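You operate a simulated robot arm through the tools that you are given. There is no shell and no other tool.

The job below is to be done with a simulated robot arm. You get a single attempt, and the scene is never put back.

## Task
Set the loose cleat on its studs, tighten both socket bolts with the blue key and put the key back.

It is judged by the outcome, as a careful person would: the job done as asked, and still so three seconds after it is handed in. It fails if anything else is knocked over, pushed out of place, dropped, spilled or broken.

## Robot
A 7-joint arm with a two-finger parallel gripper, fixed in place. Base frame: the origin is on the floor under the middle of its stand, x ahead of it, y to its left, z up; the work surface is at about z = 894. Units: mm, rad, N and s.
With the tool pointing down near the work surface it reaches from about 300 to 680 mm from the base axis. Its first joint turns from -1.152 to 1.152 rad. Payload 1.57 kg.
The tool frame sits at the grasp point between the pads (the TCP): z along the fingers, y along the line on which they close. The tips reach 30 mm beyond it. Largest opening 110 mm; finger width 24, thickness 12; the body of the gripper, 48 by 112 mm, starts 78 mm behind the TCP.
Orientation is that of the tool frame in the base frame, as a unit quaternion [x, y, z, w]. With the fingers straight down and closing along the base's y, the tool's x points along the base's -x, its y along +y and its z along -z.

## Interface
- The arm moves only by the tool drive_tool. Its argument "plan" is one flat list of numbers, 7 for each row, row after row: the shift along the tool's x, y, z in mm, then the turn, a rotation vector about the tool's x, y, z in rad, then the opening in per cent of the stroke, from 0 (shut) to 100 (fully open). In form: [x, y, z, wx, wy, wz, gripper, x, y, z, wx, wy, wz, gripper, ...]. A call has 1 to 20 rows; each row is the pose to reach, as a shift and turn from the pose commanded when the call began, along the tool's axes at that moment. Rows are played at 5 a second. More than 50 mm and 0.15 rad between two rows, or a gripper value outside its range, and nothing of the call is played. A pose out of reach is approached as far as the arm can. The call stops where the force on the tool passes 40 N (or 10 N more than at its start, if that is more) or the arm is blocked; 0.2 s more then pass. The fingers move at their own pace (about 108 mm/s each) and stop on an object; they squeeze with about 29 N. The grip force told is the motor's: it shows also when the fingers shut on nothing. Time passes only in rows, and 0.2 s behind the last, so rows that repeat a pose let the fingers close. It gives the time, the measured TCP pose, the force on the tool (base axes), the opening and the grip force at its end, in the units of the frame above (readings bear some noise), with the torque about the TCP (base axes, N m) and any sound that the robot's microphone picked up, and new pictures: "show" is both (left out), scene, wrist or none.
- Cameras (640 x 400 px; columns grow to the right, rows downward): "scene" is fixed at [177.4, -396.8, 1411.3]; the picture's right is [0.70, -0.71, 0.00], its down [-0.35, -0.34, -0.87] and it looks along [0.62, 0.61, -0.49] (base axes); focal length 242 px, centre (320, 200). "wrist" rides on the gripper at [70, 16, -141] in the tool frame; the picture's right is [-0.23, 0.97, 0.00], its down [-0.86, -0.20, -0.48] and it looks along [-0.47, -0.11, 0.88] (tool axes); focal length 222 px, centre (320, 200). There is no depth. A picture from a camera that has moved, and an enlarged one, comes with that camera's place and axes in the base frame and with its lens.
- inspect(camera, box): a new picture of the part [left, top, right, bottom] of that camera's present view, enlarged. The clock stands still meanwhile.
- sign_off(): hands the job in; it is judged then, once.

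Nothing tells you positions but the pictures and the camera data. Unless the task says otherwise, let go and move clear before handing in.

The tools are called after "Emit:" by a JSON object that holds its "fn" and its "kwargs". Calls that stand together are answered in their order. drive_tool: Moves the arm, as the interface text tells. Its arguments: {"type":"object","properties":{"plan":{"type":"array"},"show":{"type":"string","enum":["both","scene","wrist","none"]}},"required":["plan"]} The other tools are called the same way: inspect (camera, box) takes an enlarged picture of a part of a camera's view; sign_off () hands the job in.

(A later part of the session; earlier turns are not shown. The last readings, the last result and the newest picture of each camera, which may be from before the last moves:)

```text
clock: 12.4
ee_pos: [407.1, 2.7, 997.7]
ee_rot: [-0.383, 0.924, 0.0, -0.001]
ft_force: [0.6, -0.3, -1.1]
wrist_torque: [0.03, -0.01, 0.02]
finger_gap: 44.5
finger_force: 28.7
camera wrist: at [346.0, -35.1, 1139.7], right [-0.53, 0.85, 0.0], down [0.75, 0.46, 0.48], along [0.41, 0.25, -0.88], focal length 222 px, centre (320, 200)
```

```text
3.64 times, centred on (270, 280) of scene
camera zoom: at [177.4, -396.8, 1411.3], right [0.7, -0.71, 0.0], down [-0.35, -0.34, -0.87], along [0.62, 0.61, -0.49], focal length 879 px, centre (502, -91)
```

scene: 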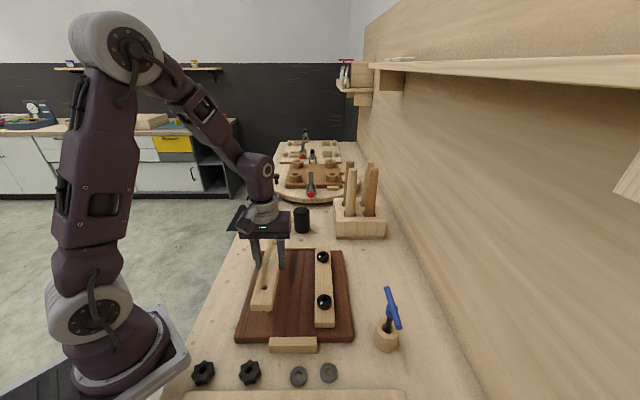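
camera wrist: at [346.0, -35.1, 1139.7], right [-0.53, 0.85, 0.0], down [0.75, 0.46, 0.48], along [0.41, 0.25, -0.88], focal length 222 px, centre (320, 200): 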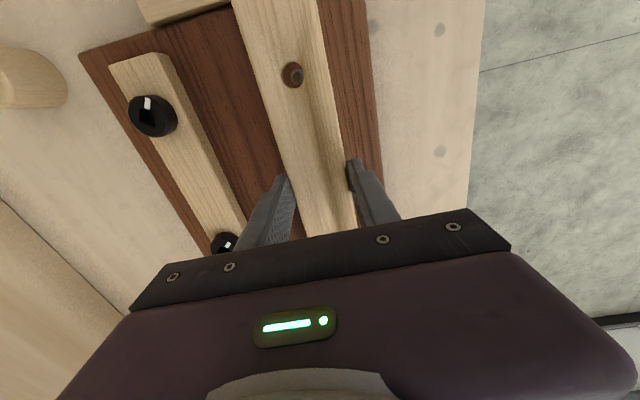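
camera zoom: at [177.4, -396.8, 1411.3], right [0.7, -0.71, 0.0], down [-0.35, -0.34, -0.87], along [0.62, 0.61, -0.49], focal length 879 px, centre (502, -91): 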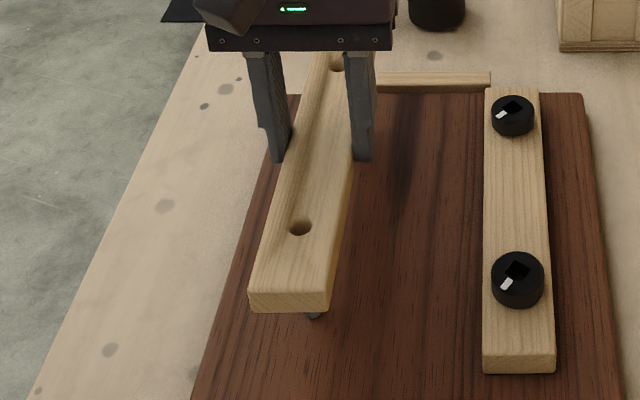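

The stud tip is now within about half a millimetre of the hole's centre. With a tiny correction I'll lower 16 mm in small steps to let both stud tips enter, then check the forces.

Emit:
{"fn": "drive_tool", "kwargs": {"plan": [-0.5, 0.4, 2, 0, 0, 0, 10, -0.5, 0.4, 4, 0, 0, 0, 10, -0.5, 0.4, 6, 0, 0, 0, 10, -0.5, 0.4, 8, 0, 0, 0, 10, -0.5, 0.4, 10, 0, 0, 0, 10, -0.5, 0.4, 12, 0, 0, 0, 10, -0.5, 0.4, 14, 0, 0, 0, 10, -0.5, 0.4, 16, 0, 0, 0, 10, -0.5, 0.4, 16, 0, 0, 0, 10], "show": "both"}}

Emit:
{"fn": "inspect", "kwargs": {"camera": "wrist", "box": [272, 50, 312, 100]}}

Emit:
{"fn": "inspect", "kwargs": {"camera": "scene", "box": [235, 225, 305, 335]}}

```text
clock: 14.4
ee_pos: [406.8, 4.2, 982.6]
ee_rot: [-0.383, 0.924, 0.0, -0.001]
ft_force: [0.2, -0.3, -0.9]
wrist_torque: [-0.01, 0.01, -0.03]
finger_gap: 44.4
finger_force: 29.1
camera wrist: at [346.1, -34.3, 1123.8], right [-0.53, 0.85, 0.0], down [0.75, 0.46, 0.48], along [0.41, 0.25, -0.88], focal length 222 px, centre (320, 200)
```

scene: 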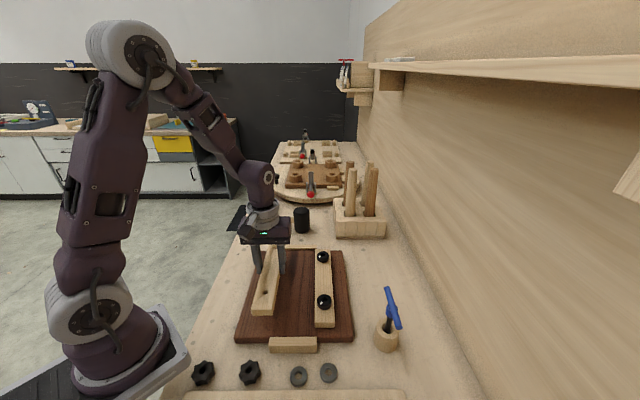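
wrist: 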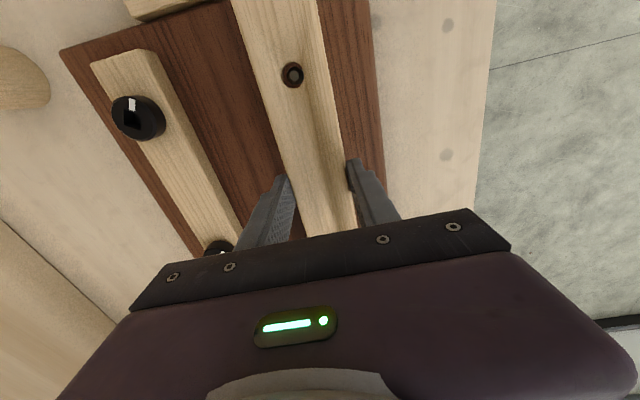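

```text
8.00 times, centred on (292, 75) of wrist
camera zoom: at [346.1, -34.3, 1123.8], right [-0.53, 0.85, 0.0], down [0.75, 0.46, 0.48], along [0.41, 0.25, -0.88], focal length 1777 px, centre (544, 1200)
```

zoom: 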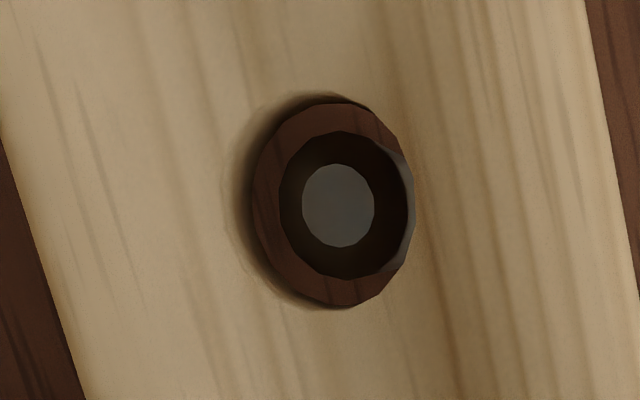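

```text
3.64 times, centred on (270, 280) of scene
camera zoom: at [177.4, -396.8, 1411.3], right [0.7, -0.71, 0.0], down [-0.35, -0.34, -0.87], along [0.62, 0.61, -0.49], focal length 879 px, centre (502, -91)
```

zoom: 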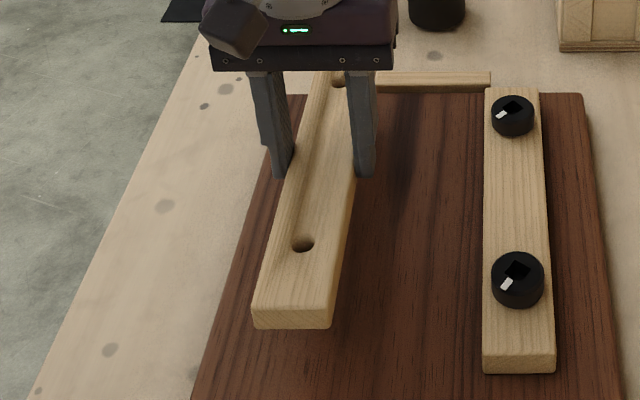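

The near stud is inside its hole with clearance all round and there is no contact force. I'll continue down.

Emit:
{"fn": "drive_tool", "kwargs": {"plan": [0, 0, 3, 0, 0, 0, 10, 0, 0, 6, 0, 0, 0, 10, 0, 0, 9, 0, 0, 0, 10, 0, 0, 12, 0, 0, 0, 10, 0, 0, 15, 0, 0, 0, 10, 0, 0, 18, 0, 0, 0, 10, 0, 0, 18, 0, 0, 0, 10], "show": "both"}}

Emit:
{"fn": "inspect", "kwargs": {"camera": "wrist", "box": [272, 50, 312, 100]}}

Emit:
{"fn": "inspect", "kwargs": {"camera": "scene", "box": [235, 225, 305, 335]}}

```text
clock: 16.0
ee_pos: [407.8, 4.1, 964.4]
ee_rot: [-0.383, 0.924, -0.001, -0.001]
ft_force: [-0.2, -0.3, -1.4]
wrist_torque: [0.0, -0.01, -0.02]
finger_gap: 44.4
finger_force: 29.2
camera wrist: at [346.2, -34.4, 1106.0], right [-0.53, 0.85, 0.0], down [0.75, 0.46, 0.48], along [0.41, 0.25, -0.88], focal length 222 px, centre (320, 200)
```

scene: 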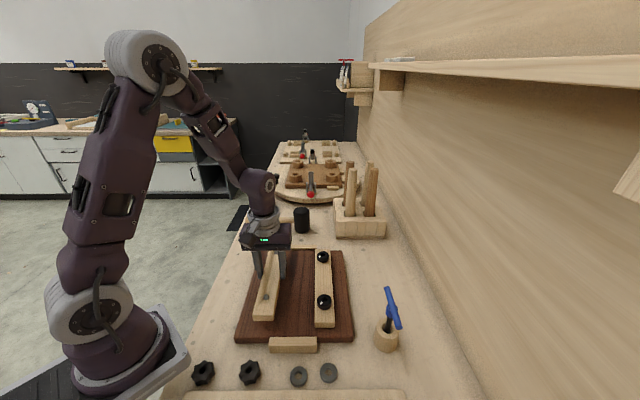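
wrist: 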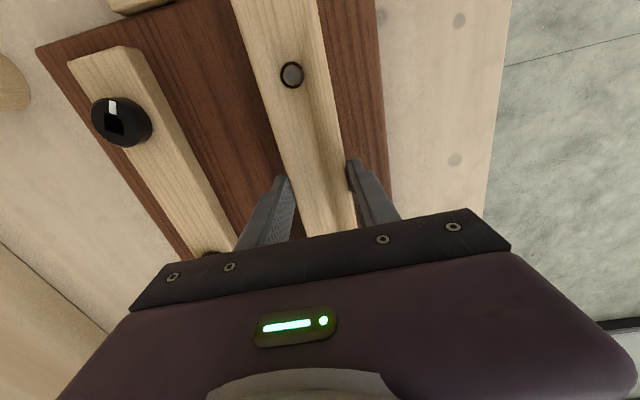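

```text
8.00 times, centred on (292, 75) of wrist
camera zoom: at [346.2, -34.4, 1106.0], right [-0.53, 0.85, 0.0], down [0.75, 0.46, 0.48], along [0.41, 0.25, -0.88], focal length 1777 px, centre (544, 1200)
```

zoom: 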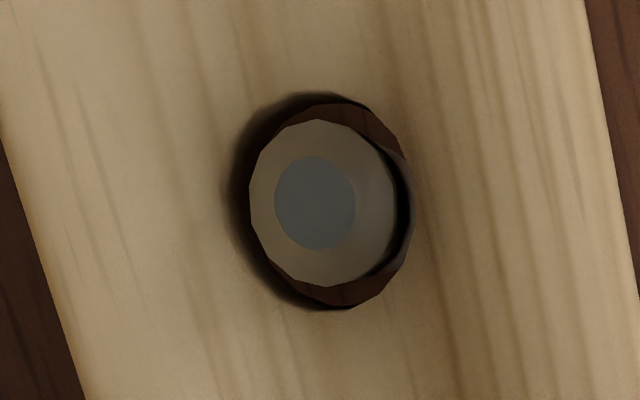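

```text
3.64 times, centred on (270, 280) of scene
camera zoom: at [177.4, -396.8, 1411.3], right [0.7, -0.71, 0.0], down [-0.35, -0.34, -0.87], along [0.62, 0.61, -0.49], focal length 879 px, centre (502, -91)
```

zoom: 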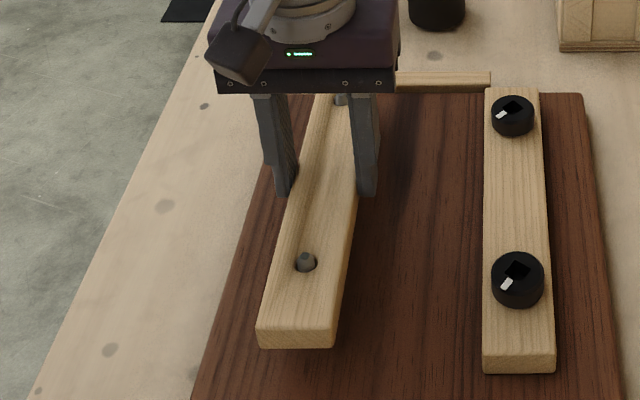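

Both stud tips now stand in their holes. I'll lower the rest of the way, slowing before it meets the board.

Emit:
{"fn": "drive_tool", "kwargs": {"plan": [0, 0, 4, 0, 0, 0, 10, 0, 0, 8, 0, 0, 0, 10, 0, 0, 12, 0, 0, 0, 10, 0, 0, 16, 0, 0, 0, 10, 0, 0, 20, 0, 0, 0, 10, 0, 0, 24, 0, 0, 0, 10, 0, 0, 27, 0, 0, 0, 10, 0, 0, 29, 0, 0, 0, 10, 0, 0, 30, 0, 0, 0, 10, 0, 0, 30, 0, 0, 0, 10], "show": "both"}}

Emit:
{"fn": "inspect", "kwargs": {"camera": "scene", "box": [235, 225, 305, 335]}}

```text
clock: 18.2
ee_pos: [408.5, 2.7, 934.4]
ee_rot: [-0.383, 0.924, -0.001, 0.001]
ft_force: [-2.1, 4.0, 30.5]
wrist_torque: [0.2, 0.09, -0.01]
finger_gap: 44.7
finger_force: 29.2
camera wrist: at [346.3, -35.3, 1076.8], right [-0.53, 0.85, 0.0], down [0.74, 0.46, 0.48], along [0.41, 0.25, -0.88], focal length 222 px, centre (320, 200)
```

scene: 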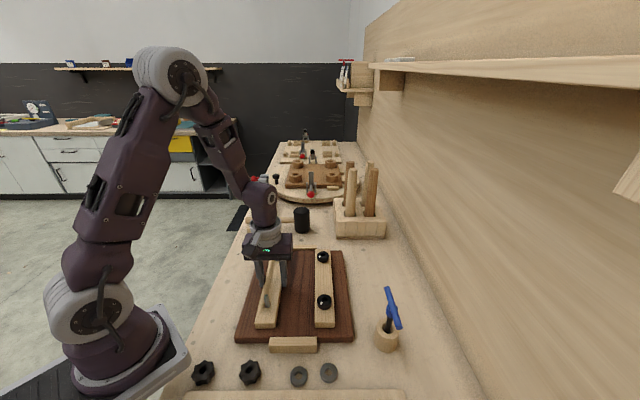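
wrist: 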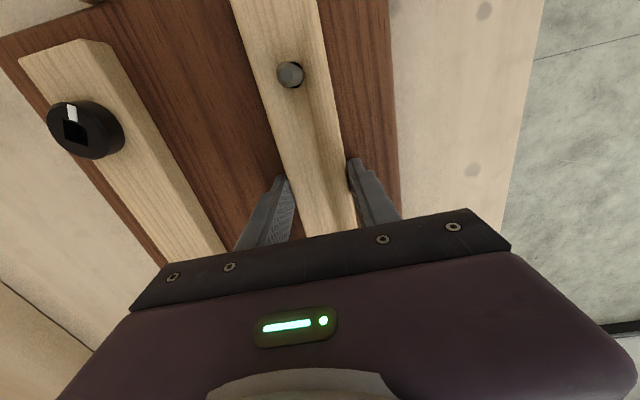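

```text
3.64 times, centred on (270, 280) of scene
camera zoom: at [176.9, -396.6, 1411.4], right [0.7, -0.71, 0.0], down [-0.35, -0.34, -0.87], along [0.62, 0.61, -0.49], focal length 879 px, centre (502, -91)
```

zoom: 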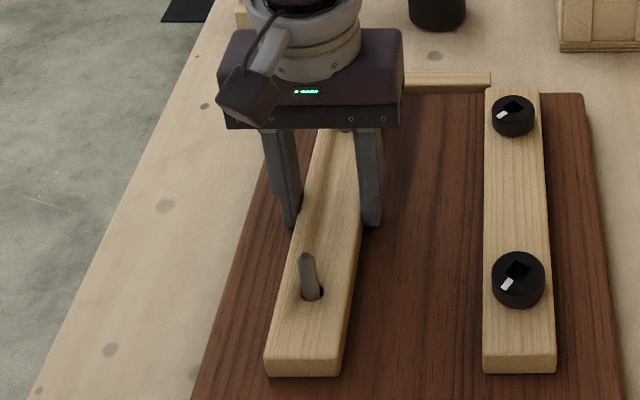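

A 30 N upward force shows the cleat has met something at TCP z≈934. I'll look closely at whether it sits on the board or is hung up on a stud.

Emit:
{"fn": "inspect", "kwargs": {"camera": "scene", "box": [255, 285, 295, 335]}}

Emit:
{"fn": "inspect", "kwargs": {"camera": "scene", "box": [255, 240, 295, 290]}}

Emit:
{"fn": "inspect", "kwargs": {"camera": "wrist", "box": [262, 50, 322, 100]}}

Emit:
{"fn": "inspect", "kwargs": {"camera": "wrist", "box": [220, 0, 400, 240]}}

```text
8.00 times, centred on (275, 310) of scene
camera zoom: at [176.9, -396.6, 1411.4], right [0.7, -0.71, 0.0], down [-0.35, -0.34, -0.87], along [0.62, 0.61, -0.49], focal length 1933 px, centre (680, -680)
```

zoom: 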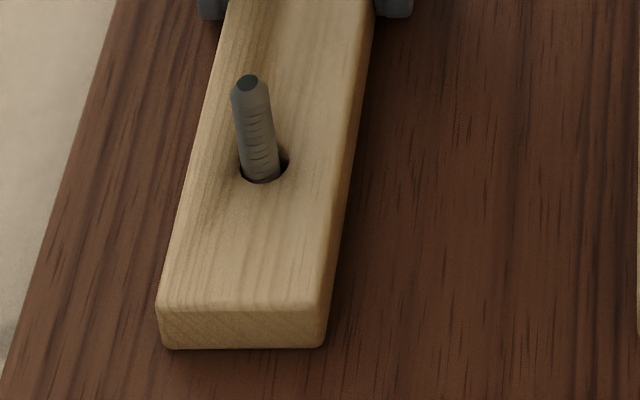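

```text
8.00 times, centred on (275, 265) of scene
camera zoom: at [176.9, -396.6, 1411.4], right [0.7, -0.71, 0.0], down [-0.35, -0.34, -0.87], along [0.62, 0.61, -0.49], focal length 1933 px, centre (680, -320)
```

zoom: 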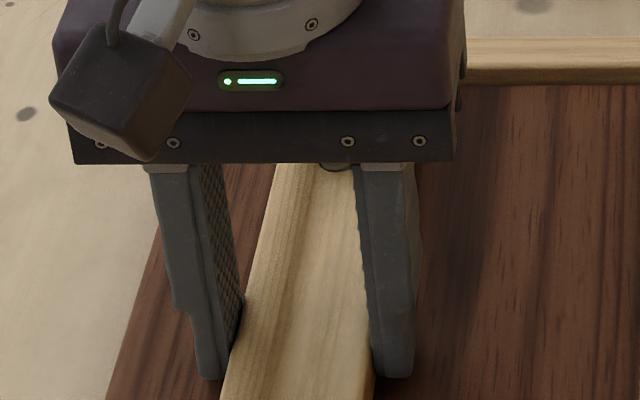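

```text
8.00 times, centred on (292, 75) of wrist
camera zoom: at [346.3, -35.3, 1076.8], right [-0.53, 0.85, 0.0], down [0.74, 0.46, 0.48], along [0.41, 0.25, -0.88], focal length 1777 px, centre (544, 1200)
```

zoom: 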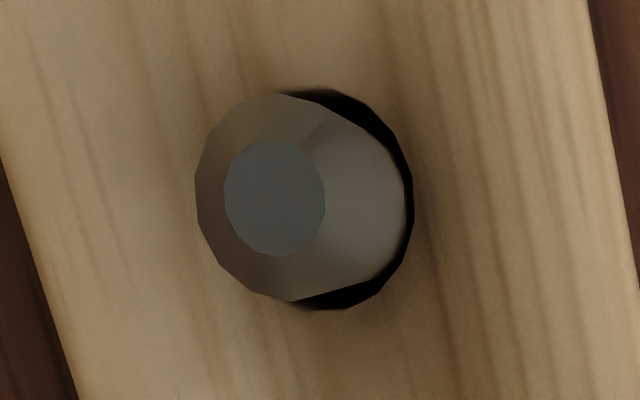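

```text
1.67 times, centred on (310, 120) of wrist
camera zoom: at [346.3, -35.3, 1076.8], right [-0.53, 0.85, 0.0], down [0.74, 0.46, 0.48], along [0.41, 0.25, -0.88], focal length 370 px, centre (337, 333)
```

zoom: 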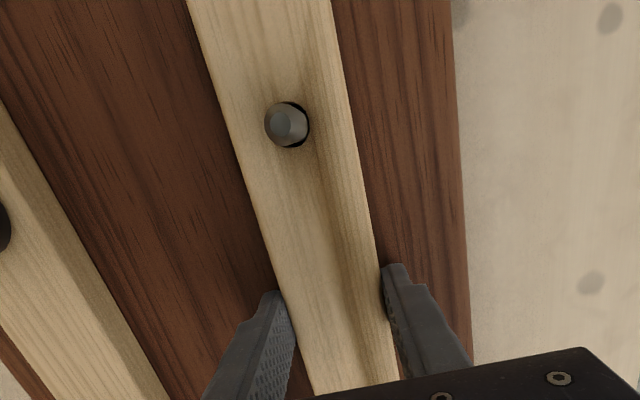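

The torque is near zero while pressing, so the load is central and the cleat is lying flat on the board with clearance round the stud. I'll ease off, open the fingers and lift clear.

Emit:
{"fn": "drive_tool", "kwargs": {"plan": [0, 0, -0.8, 0, 0, 0, 10, 0, 0, -0.8, 0, 0, 0, 10, 0, 0, -0.8, 0, 0, 0, 45, 0, 0, -0.8, 0, 0, 0, 55, 0, 0, -0.8, 0, 0, 0, 55], "show": "both"}}

Emit:
{"fn": "inspect", "kwargs": {"camera": "scene", "box": [235, 235, 305, 335]}}

```text
clock: 19.4
ee_pos: [407.3, 2.0, 934.7]
ee_rot: [-0.383, 0.924, 0.0, 0.0]
ft_force: [-0.3, 0.3, 0.3]
wrist_torque: [0.01, 0.0, -0.02]
finger_gap: 60.5
finger_force: 0.1
camera wrist: at [346.6, -35.4, 1077.2], right [-0.53, 0.85, 0.0], down [0.75, 0.46, 0.48], along [0.41, 0.25, -0.88], focal length 222 px, centre (320, 200)
```

scene: 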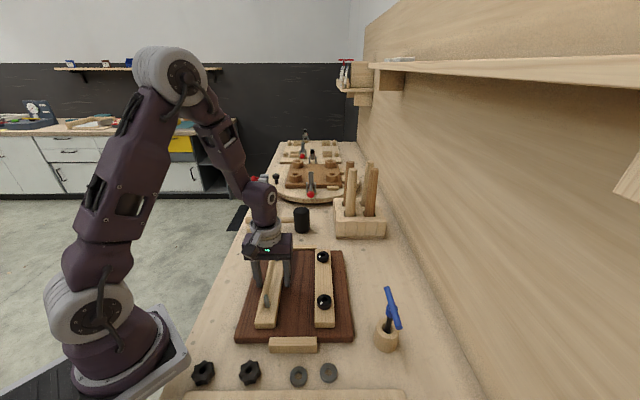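
wrist: 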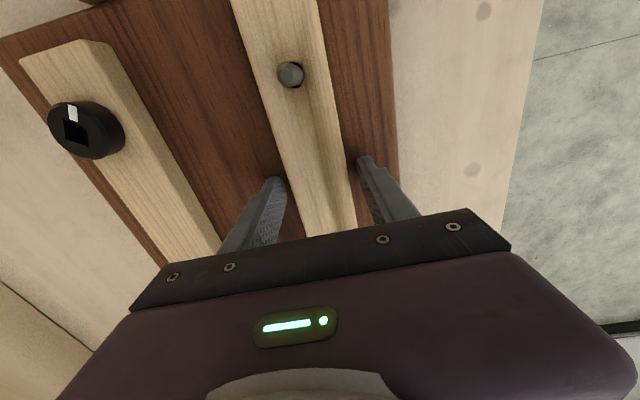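

```text
4.00 times, centred on (270, 285) of scene
camera zoom: at [177.4, -396.8, 1411.3], right [0.7, -0.71, 0.0], down [-0.35, -0.34, -0.87], along [0.62, 0.61, -0.49], focal length 966 px, centre (520, -140)
```

zoom: 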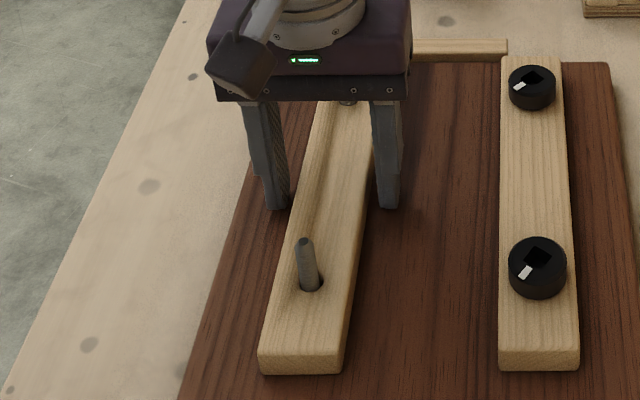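

The cleat is released with both studs through it. Now I lift straight up clear of the studs and check it.

Emit:
{"fn": "drive_tool", "kwargs": {"plan": [0, 0, -15, 0, 0, 0, 55, 0, 0, -45, 0, 0, 0, 60, 0, 0, -85, 0, 0, 0, 70, 0, 0, -130, 0, 0, 0, 80, 0, 0, -175, 0, 0, 0, 80, 0, 0, -200, 0, 0, 0, 80, 0, 0, -200, 0, 0, 0, 80], "show": "both"}}

Emit:
{"fn": "inspect", "kwargs": {"camera": "scene", "box": [235, 235, 355, 345]}}

Emit:
{"fn": "inspect", "kwargs": {"camera": "wrist", "box": [140, 30, 400, 220]}}

```text
clock: 21.0
ee_pos: [405.5, 4.8, 1136.7]
ee_rot: [-0.383, 0.924, 0.001, 0.0]
ft_force: [-0.3, 0.3, 0.2]
wrist_torque: [0.01, 0.03, 0.01]
finger_gap: 88.0
finger_force: 0.1
camera wrist: at [344.8, -33.6, 1278.3], right [-0.53, 0.85, 0.0], down [0.75, 0.46, 0.48], along [0.41, 0.25, -0.88], focal length 222 px, centre (320, 200)
```

scene: 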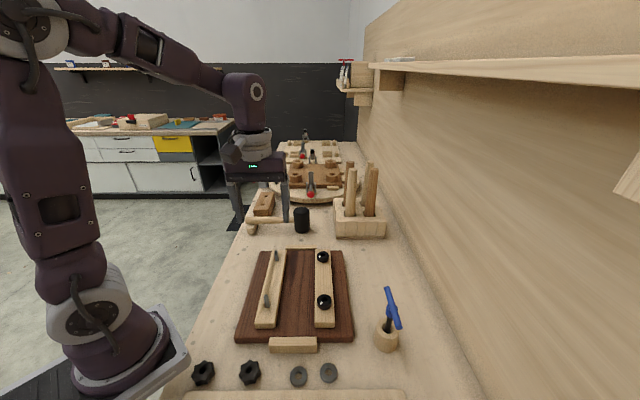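
wrist: 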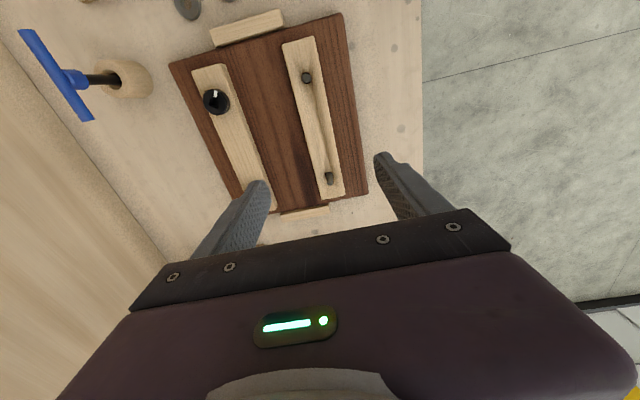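

```text
3.64 times, centred on (295, 290) of scene
camera zoom: at [177.3, -396.8, 1411.3], right [0.7, -0.71, 0.0], down [-0.35, -0.34, -0.87], along [0.62, 0.61, -0.49], focal length 879 px, centre (411, -127)
```

zoom: 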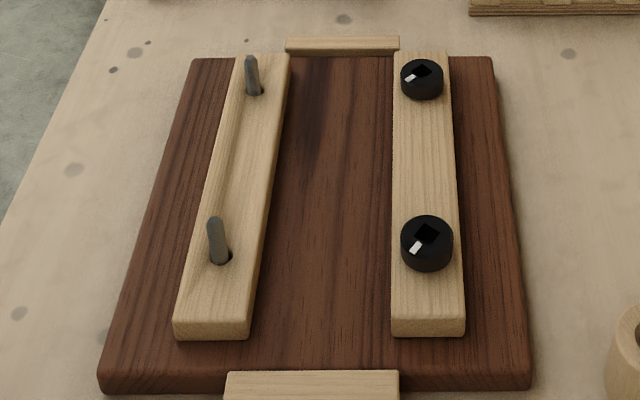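

```text
2.11 times, centred on (270, 125) of wrist
camera zoom: at [344.8, -33.6, 1278.3], right [-0.53, 0.85, 0.0], down [0.75, 0.46, 0.48], along [0.41, 0.25, -0.88], focal length 468 px, centre (425, 358)
```

zoom: 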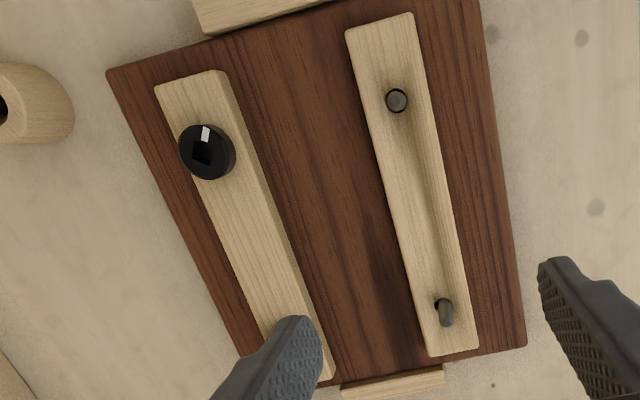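

The loose cleat is down over both studs. Next is the key: I place its handle's centre near (498,-280,998), bar along 44°. I'll move above it with the fingers set to close across the bar.

Emit:
{"fn": "drive_tool", "kwargs": {"plan": [19, -38, 5, 0, 0, 0, 80, 38, -76, 10, 0, 0, 0, 80, 58, -113, 15, 0, 0, 0.005, 80, 77, -151, 20, 0, 0, 0.01, 70, 97, -189, 25, 0, 0, 0.0175, 60, 116, -227, 30, 0, 0, 0.0175, 60, 135.6, -264.6, 36, 0, 0, 0.0175, 60, 135.6, -264.6, 36, 0, 0, 0.0175, 60], "show": "both"}}

Emit:
{"fn": "inspect", "kwargs": {"camera": "wrist", "box": [240, 60, 400, 220]}}

Emit:
{"fn": "inspect", "kwargs": {"camera": "scene", "box": [340, 220, 440, 360]}}

```text
clock: 22.8
ee_pos: [498.5, -280.7, 1098.8]
ee_rot: [-0.374, 0.927, 0.001, -0.001]
ft_force: [-0.5, 0.1, 0.6]
wrist_torque: [0.01, 0.0, 0.01]
finger_gap: 66.1
finger_force: 0.0
camera wrist: at [437.0, -317.5, 1239.9], right [-0.51, 0.86, 0.0], down [0.75, 0.45, 0.48], along [0.41, 0.24, -0.88], focal length 222 px, centre (320, 200)
```

scene: 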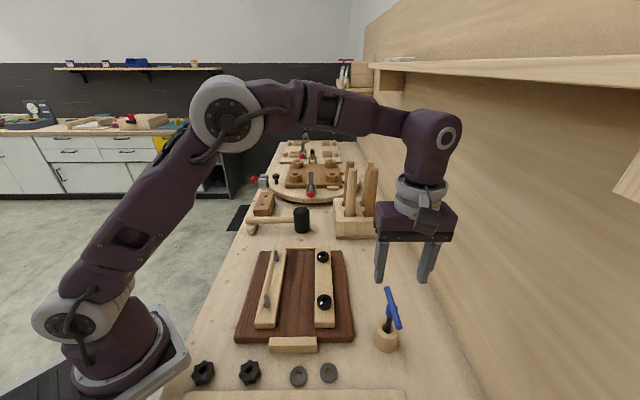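
wrist: 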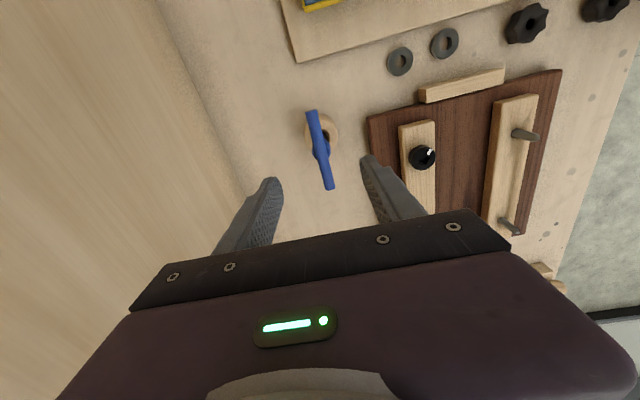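

```text
2.50 times, centred on (320, 140) of wrist
camera zoom: at [437.0, -317.5, 1239.9], right [-0.51, 0.86, 0.0], down [0.75, 0.45, 0.48], along [0.41, 0.24, -0.88], focal length 555 px, centre (320, 350)
```

zoom: 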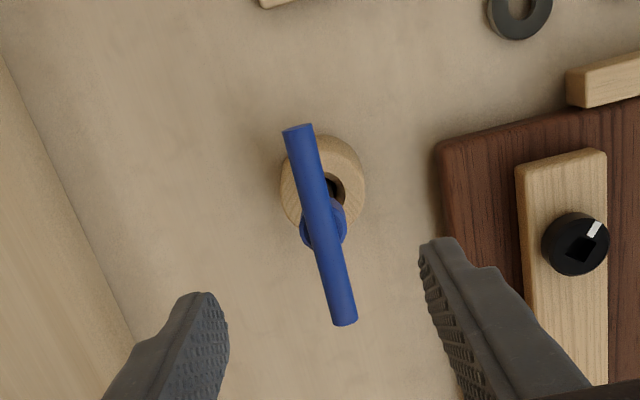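

```text
2.86 times, centred on (390, 290) of scene
camera zoom: at [177.3, -396.8, 1411.3], right [0.7, -0.71, 0.0], down [-0.35, -0.34, -0.87], along [0.62, 0.61, -0.49], focal length 690 px, centre (120, -57)
```

zoom: 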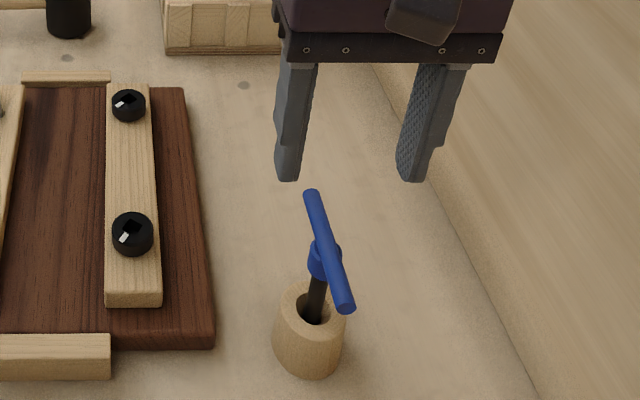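

Emit:
{"fn": "inspect", "kwargs": {"camera": "scene", "box": [375, 280, 410, 320]}}

Emit:
{"fn": "inspect", "kwargs": {"camera": "wrist", "box": [290, 95, 350, 195]}}

Emit:
{"fn": "inspect", "kwargs": {"camera": "wrist", "box": [390, 130, 450, 190]}}

```text
10.00 times, centred on (392, 300) of scene
camera zoom: at [177.3, -396.8, 1411.3], right [0.7, -0.71, 0.0], down [-0.35, -0.34, -0.87], along [0.62, 0.61, -0.49], focal length 2416 px, centre (-405, -800)
```

zoom: 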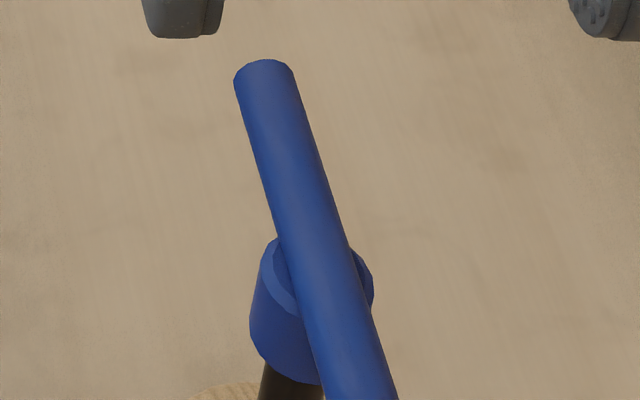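

```text
4.00 times, centred on (320, 145) of wrist
camera zoom: at [437.0, -317.5, 1239.9], right [-0.51, 0.86, 0.0], down [0.75, 0.45, 0.48], along [0.41, 0.24, -0.88], focal length 888 px, centre (320, 420)
```

zoom: 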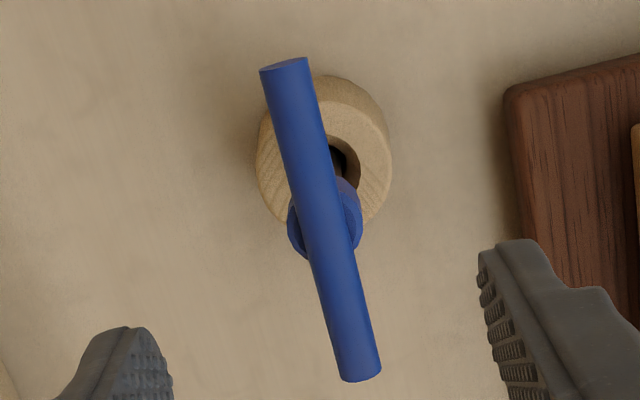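

```text
6.67 times, centred on (420, 160) of wrist
camera zoom: at [437.0, -317.5, 1239.9], right [-0.51, 0.86, 0.0], down [0.75, 0.45, 0.48], along [0.41, 0.24, -0.88], focal length 1481 px, centre (-347, 467)
```

zoom: 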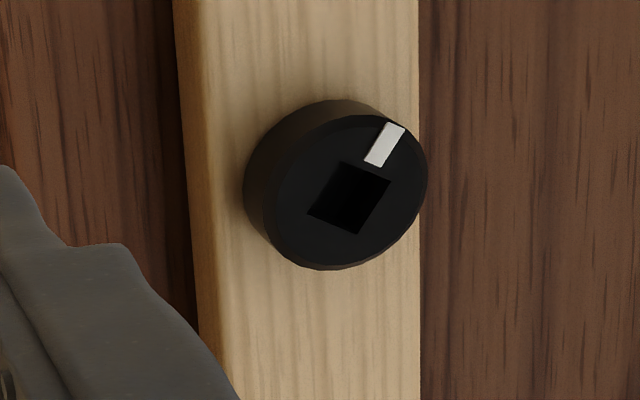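

The bar (about 12 mm) rests on top of a wider hub (about 24 mm), so I'll grip only the bar with the fingertips just above the hub. I'll come down with corrected centring, then narrow the fingers.

Emit:
{"fn": "drive_tool", "kwargs": {"plan": [-0.6, 0.95, 15, 0, 0, -0.0103, 50, -0.6, 0.95, 35, 0, 0, -0.0103, 40, -0.6, 0.95, 50, 0, 0, -0.0103, 35, -0.6, 0.95, 60, 0, 0, -0.0103, 30, -0.6, 0.95, 64, 0, 0, -0.0103, 30, -0.6, 0.95, 64, 0, 0, -0.0103, 30], "show": "both"}}

Emit:
{"fn": "inspect", "kwargs": {"camera": "wrist", "box": [250, 100, 410, 230]}}

Emit:
{"fn": "inspect", "kwargs": {"camera": "scene", "box": [370, 260, 430, 330]}}

```text
clock: 24.2
ee_pos: [498.6, -277.7, 1036.2]
ee_rot: [-0.379, 0.925, 0.0, 0.0]
ft_force: [-0.2, 0.3, 0.2]
wrist_torque: [0.0, 0.01, 0.01]
finger_gap: 32.9
finger_force: 0.0
camera wrist: at [437.0, -315.7, 1177.8], right [-0.52, 0.85, 0.0], down [0.75, 0.46, 0.48], along [0.41, 0.25, -0.88], focal length 222 px, centre (320, 200)
```

scene: 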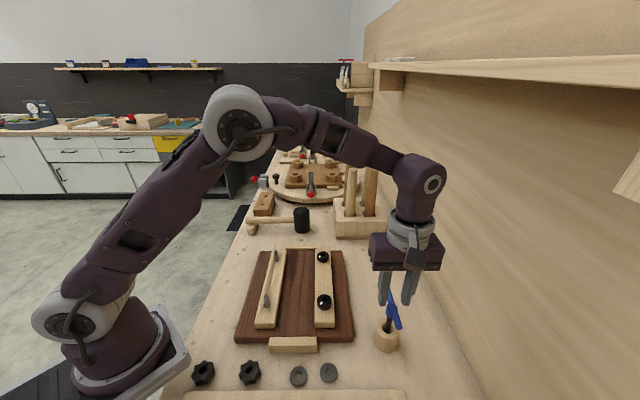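
wrist: 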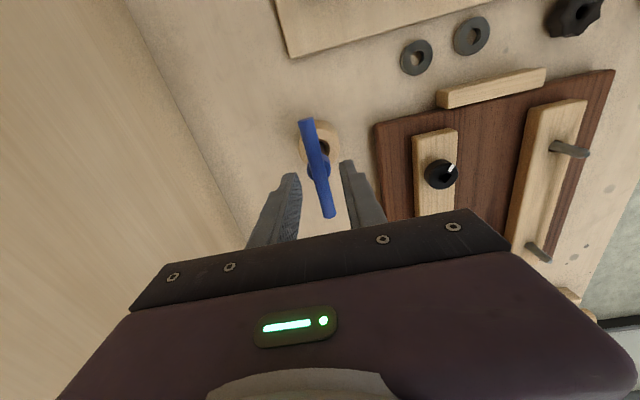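

```text
3.08 times, centred on (330, 165) of wrist
camera zoom: at [437.0, -315.7, 1177.8], right [-0.52, 0.85, 0.0], down [0.75, 0.46, 0.48], along [0.41, 0.25, -0.88], focal length 684 px, centre (289, 308)
```

zoom: 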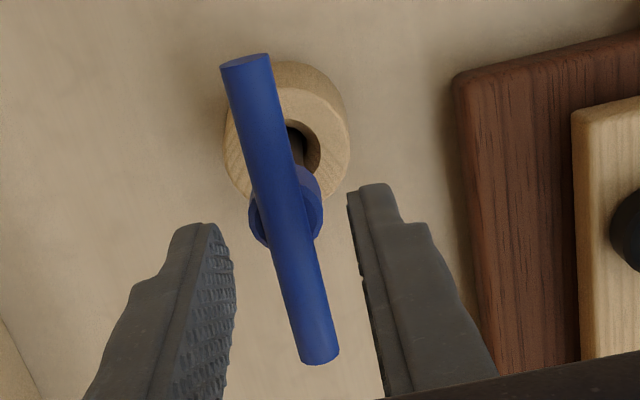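

```text
5.71 times, centred on (400, 295) of scene
camera zoom: at [177.4, -396.8, 1411.3], right [0.7, -0.71, 0.0], down [-0.35, -0.34, -0.87], along [0.62, 0.61, -0.49], focal length 1381 px, centre (-137, -343)
```

zoom: 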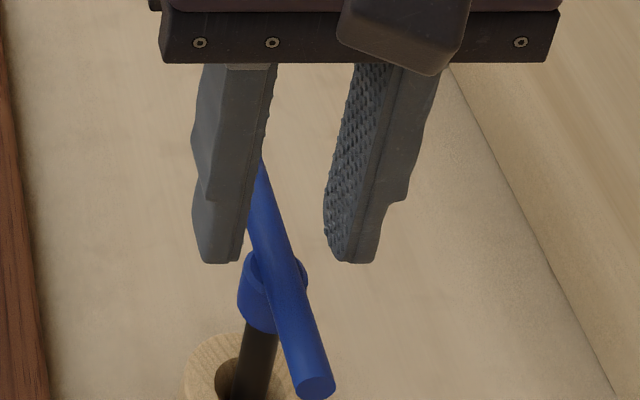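

The bar sits between the fingers, close to centred. I'll narrow to about 20 mm and descend gently, feeling for the hub.

Emit:
{"fn": "drive_tool", "kwargs": {"plan": [1.0, -0.3, 0, 0, 0, 0, 18, 1.0, -0.3, 0, 0, 0, 0, 18, 1.0, -0.3, 3, 0, 0, 0, 18, 1.0, -0.3, 6, 0, 0, 0, 18, 1.0, -0.3, 8, 0, 0, 0, 18, 1.0, -0.3, 9, 0, 0, 0, 18, 1.0, -0.3, 10, 0, 0, 0, 18, 1.0, -0.3, 11, 0, 0, 0, 18, 1.0, -0.3, 11, 0, 0, 0, 18], "show": "both"}}

Emit:
{"fn": "inspect", "kwargs": {"camera": "wrist", "box": [250, 100, 410, 230]}}

Emit:
{"fn": "inspect", "kwargs": {"camera": "scene", "box": [370, 260, 430, 330]}}

```text
clock: 26.2
ee_pos: [499.0, -279.5, 1023.0]
ee_rot: [-0.379, 0.925, 0.001, 0.0]
ft_force: [-0.6, 0.0, 0.2]
wrist_torque: [0.0, 0.0, 0.0]
finger_gap: 20.1
finger_force: 0.0
camera wrist: at [437.0, -316.7, 1165.8], right [-0.52, 0.85, 0.0], down [0.75, 0.46, 0.48], along [0.41, 0.25, -0.88], focal length 222 px, centre (320, 200)
```

scene: 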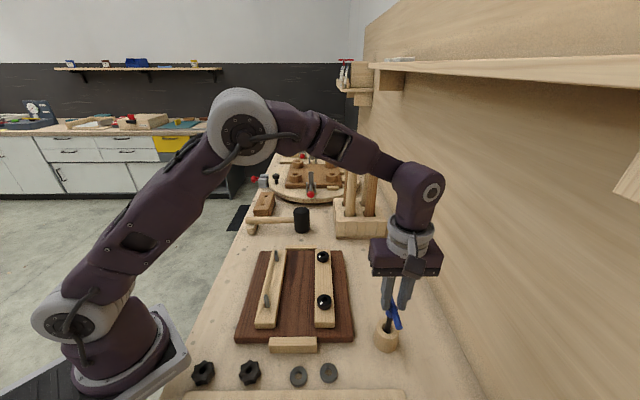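
wrist: 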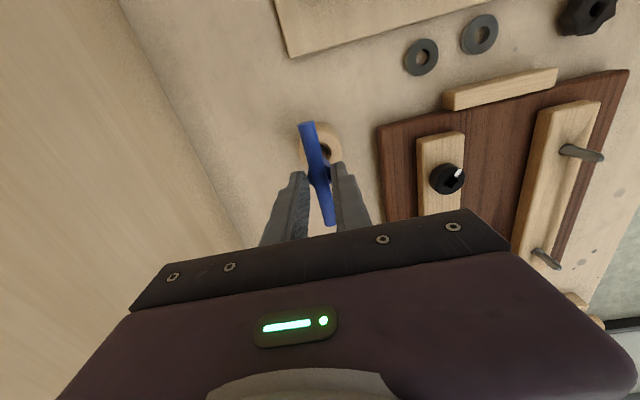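

```text
3.08 times, centred on (330, 165) of wrist
camera zoom: at [437.0, -316.7, 1165.8], right [-0.52, 0.85, 0.0], down [0.75, 0.46, 0.48], along [0.41, 0.25, -0.88], focal length 684 px, centre (289, 308)
```

zoom: 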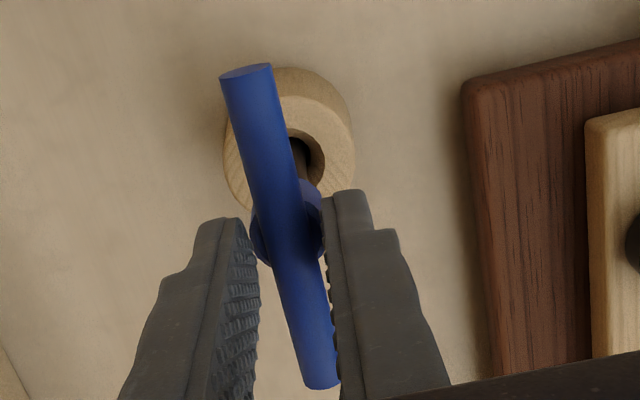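

```text
5.71 times, centred on (400, 295) of scene
camera zoom: at [177.4, -396.8, 1411.3], right [0.7, -0.71, 0.0], down [-0.35, -0.34, -0.87], along [0.62, 0.61, -0.49], focal length 1381 px, centre (-137, -343)
```

zoom: 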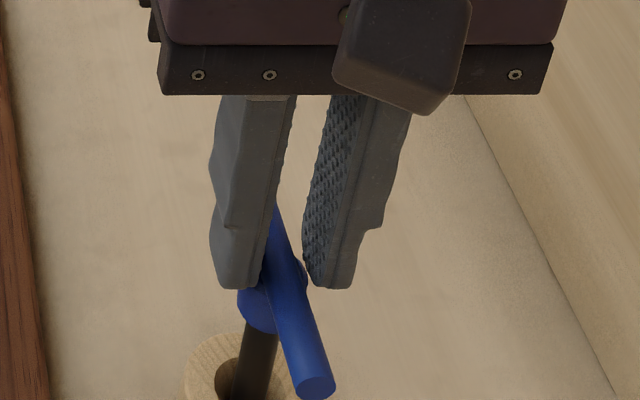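

Emit:
{"fn": "drive_tool", "kwargs": {"plan": [0, 0, 0.7, 0, 0, 0, 18, 0, 0, 1.4, 0, 0, 0, 18, 0, 0, 2.0, 0, 0, 0, 18, 0, 0, 2.0, 0, 0, 0, 18], "show": "none"}}

```text
clock: 27.2
ee_pos: [497.9, -278.9, 1022.3]
ee_rot: [-0.379, 0.925, 0.0, 0.0]
ft_force: [1.0, 0.0, 0.0]
wrist_torque: [0.01, 0.0, -0.02]
finger_gap: 19.6
finger_force: 0.0
```

Emit:
{"fn": "drive_tool", "kwargs": {"plan": [0, 0, 0.7, 0, 0, 0, 18, 0, 0, 1.4, 0, 0, 0, 18, 0, 0, 2.0, 0, 0, 0, 18, 0, 0, 2.0, 0, 0, 0, 18], "show": "scene"}}

Emit:
{"fn": "inspect", "kwargs": {"camera": "scene", "box": [375, 280, 415, 320]}}

```text
clock: 28.2
ee_pos: [497.9, -278.5, 1020.4]
ee_rot: [-0.379, 0.925, -0.001, 0.0]
ft_force: [-0.5, 0.1, 0.4]
wrist_torque: [0.0, 0.02, 0.0]
finger_gap: 19.7
finger_force: 0.0
```

scene: 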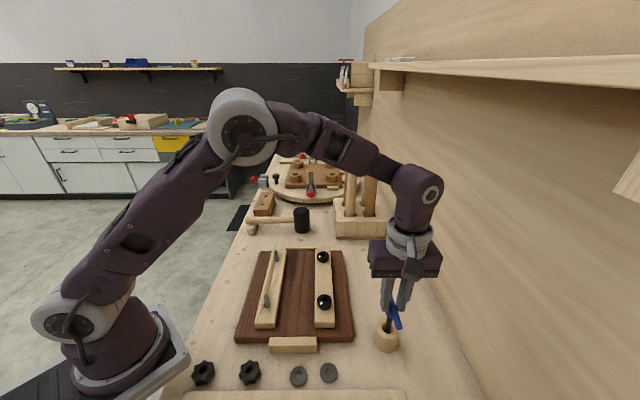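

```text
10.00 times, centred on (395, 300) of scene
camera zoom: at [177.4, -396.8, 1411.3], right [0.7, -0.71, 0.0], down [-0.35, -0.34, -0.87], along [0.62, 0.61, -0.49], focal length 2416 px, centre (-430, -800)
```

zoom: 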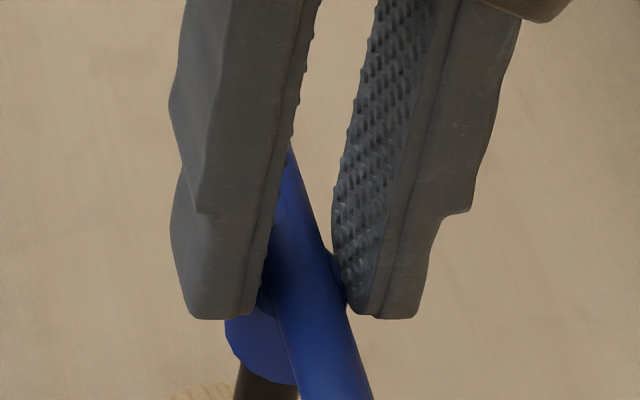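

No contact with the hub yet and the fingertips now cover the whole bar. I'll close on it.

Emit:
{"fn": "drive_tool", "kwargs": {"plan": [0, 0, 0, 0, 0, 0, 12, 0, 0, 0, 0, 0, 0, 6, 0, 0, 0, 0, 0, 0, 2, 0, 0, 0, 0, 0, 0, 2, 0, 0, 0, 0, 0, 0, 2], "show": "both"}}

Emit:
{"fn": "inspect", "kwargs": {"camera": "scene", "box": [370, 270, 420, 350]}}

Emit:
{"fn": "inspect", "kwargs": {"camera": "wrist", "box": [250, 100, 410, 230]}}

```text
clock: 29.4
ee_pos: [498.0, -279.0, 1020.0]
ee_rot: [-0.38, 0.925, -0.001, 0.0]
ft_force: [0.0, 1.6, 0.6]
wrist_torque: [0.03, -0.01, -0.01]
finger_gap: 12.0
finger_force: 29.4
camera wrist: at [436.2, -316.3, 1162.3], right [-0.52, 0.85, 0.0], down [0.75, 0.46, 0.48], along [0.41, 0.25, -0.88], focal length 222 px, centre (320, 200)
```

scene: 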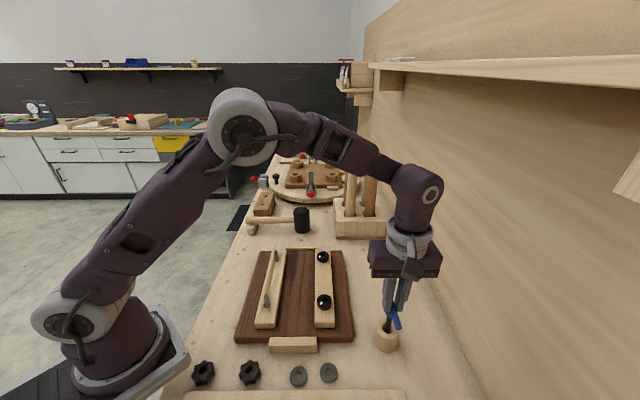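
wrist: 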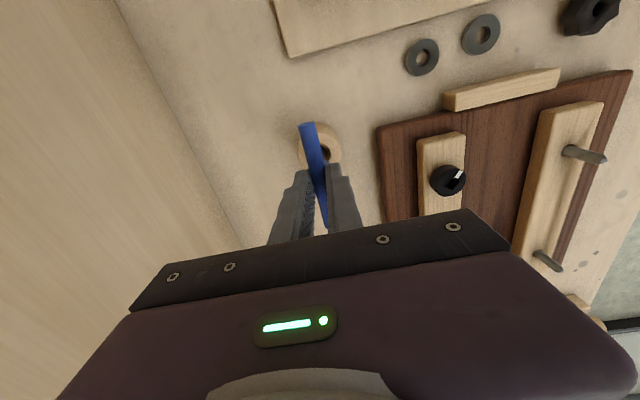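

```text
5.00 times, centred on (395, 310) of scene
camera zoom: at [177.4, -396.8, 1411.3], right [0.7, -0.71, 0.0], down [-0.35, -0.34, -0.87], along [0.62, 0.61, -0.49], focal length 1208 px, centre (-55, -350)
```

zoom: 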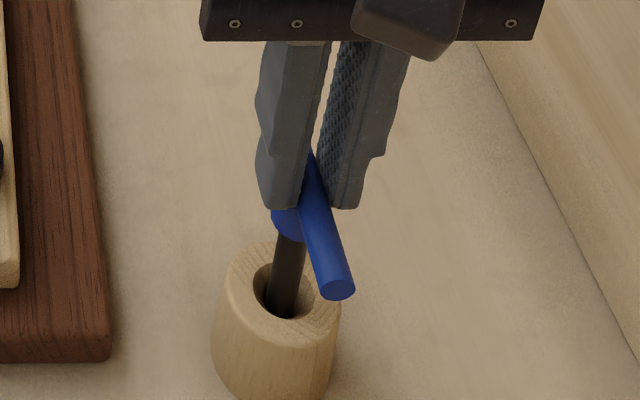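

```text
3.08 times, centred on (330, 165) of wrist
camera zoom: at [436.2, -316.3, 1162.3], right [-0.52, 0.85, 0.0], down [0.75, 0.46, 0.48], along [0.41, 0.25, -0.88], focal length 684 px, centre (289, 308)
```

zoom: 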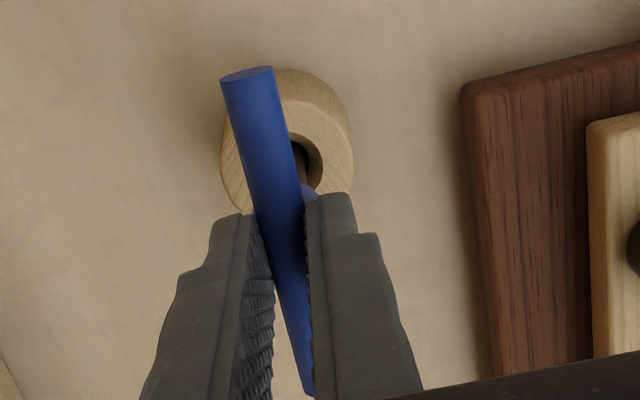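

The bar is gripped (gap 12.0 mm); for putting it back I note TCP ≈ (498,-279,1020) at yaw 44.6°. I'll lift it straight out of the holder.

Emit:
{"fn": "drive_tool", "kwargs": {"plan": [0, 0, -5, 0, 0, 0, 2, 0, 0, -15, 0, 0, 0, 2, 0, 0, -30, 0, 0, 0, 2, 0, 0, -50, 0, 0, 0, 2, 0, 0, -70, 0, 0, 0, 2, 0, 0, -90, 0, 0, 0, 2, 0, 0, -105, 0, 0, 0, 2, 0, 0, -105, 0, 0, 0, 2], "show": "both"}}

Emit:
{"fn": "inspect", "kwargs": {"camera": "scene", "box": [360, 220, 440, 350]}}

Emit:
{"fn": "inspect", "kwargs": {"camera": "wrist", "box": [250, 100, 410, 230]}}

```text
clock: 31.2
ee_pos: [498.4, -279.3, 1125.6]
ee_rot: [-0.379, 0.925, 0.0, 0.0]
ft_force: [-0.5, 0.8, -1.0]
wrist_torque: [0.06, 0.01, 0.0]
finger_gap: 12.1
finger_force: 28.8
camera wrist: at [436.3, -316.1, 1267.1], right [-0.52, 0.85, 0.0], down [0.75, 0.46, 0.48], along [0.41, 0.25, -0.88], focal length 222 px, centre (320, 200)
```

scene: 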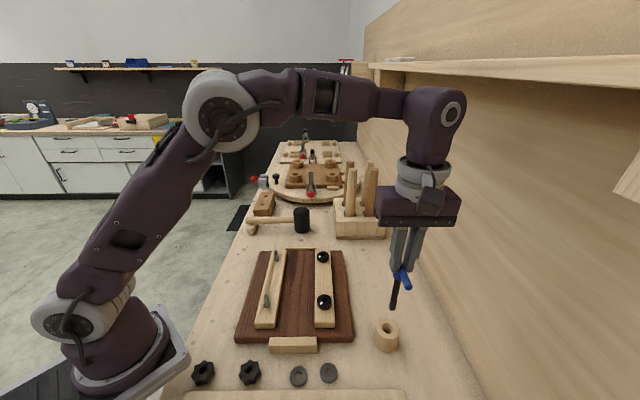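
wrist: 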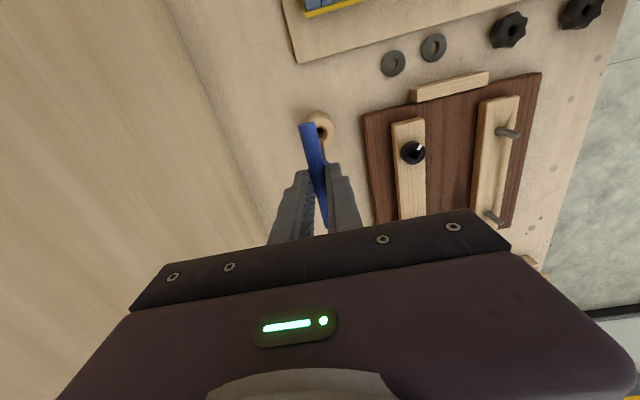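

```text
3.08 times, centred on (400, 285) of scene
camera zoom: at [177.4, -396.8, 1411.3], right [0.7, -0.71, 0.0], down [-0.35, -0.34, -0.87], along [0.62, 0.61, -0.49], focal length 743 px, centre (74, -62)
```

zoom: 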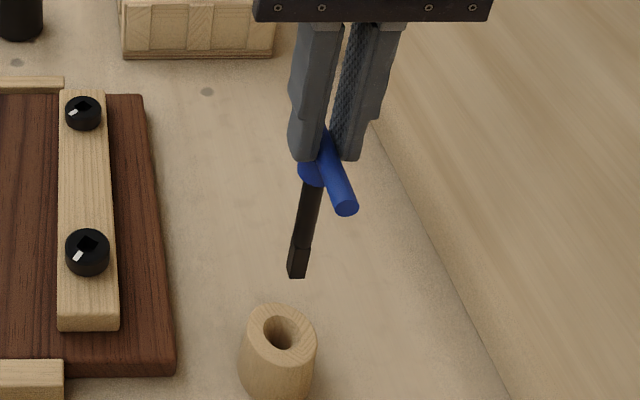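

```text
3.08 times, centred on (330, 165) of wrist
camera zoom: at [436.3, -316.1, 1267.1], right [-0.52, 0.85, 0.0], down [0.75, 0.46, 0.48], along [0.41, 0.25, -0.88], focal length 684 px, centre (289, 308)
```

zoom: 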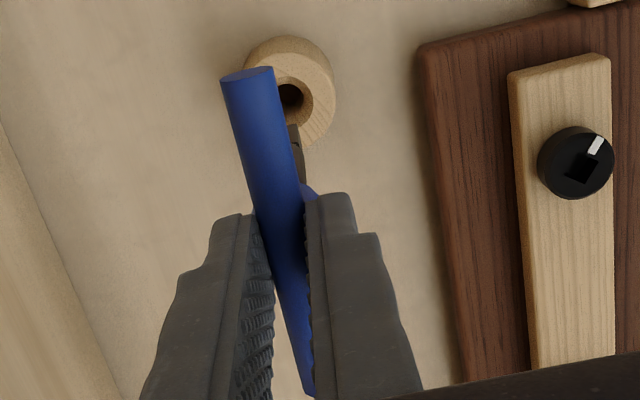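

Emit:
{"fn": "inspect", "kwargs": {"camera": "scene", "box": [380, 260, 420, 315]}}

Emit:
{"fn": "inspect", "kwargs": {"camera": "scene", "box": [386, 295, 404, 313]}}

Emit:
{"fn": "inspect", "kwargs": {"camera": "wrist", "box": [300, 110, 345, 170]}}

```text
7.27 times, centred on (400, 288) of scene
camera zoom: at [177.4, -396.8, 1411.3], right [0.7, -0.71, 0.0], down [-0.35, -0.34, -0.87], along [0.62, 0.61, -0.49], focal length 1757 px, centre (-262, -436)
```

zoom: 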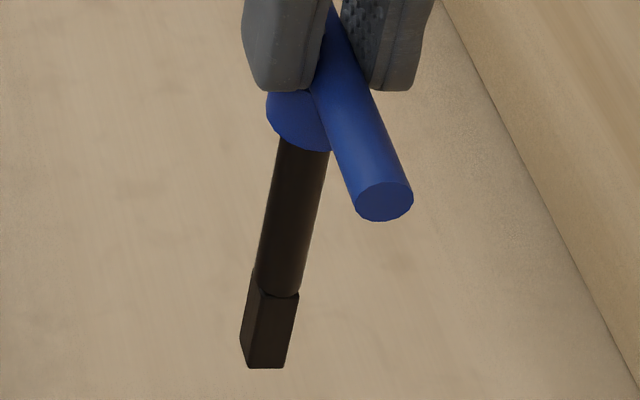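

```text
16.00 times, centred on (395, 304) of scene
camera zoom: at [177.4, -396.8, 1411.3], right [0.7, -0.71, 0.0], down [-0.35, -0.34, -0.87], along [0.62, 0.61, -0.49], focal length 3866 px, centre (-880, -1464)
```

zoom: 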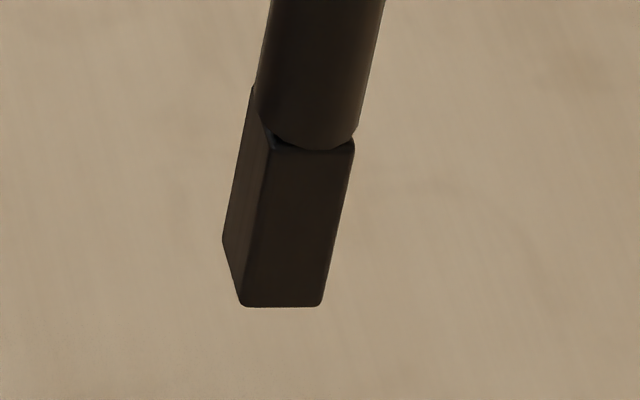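

```text
6.67 times, centred on (322, 140) of wrist
camera zoom: at [436.3, -316.1, 1267.1], right [-0.52, 0.85, 0.0], down [0.75, 0.46, 0.48], along [0.41, 0.25, -0.88], focal length 1481 px, centre (303, 600)
```

zoom: 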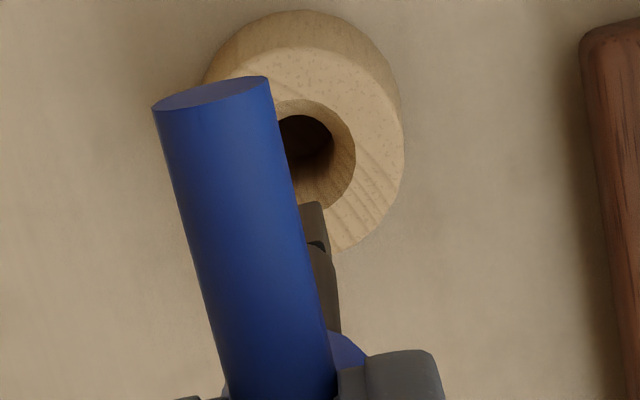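

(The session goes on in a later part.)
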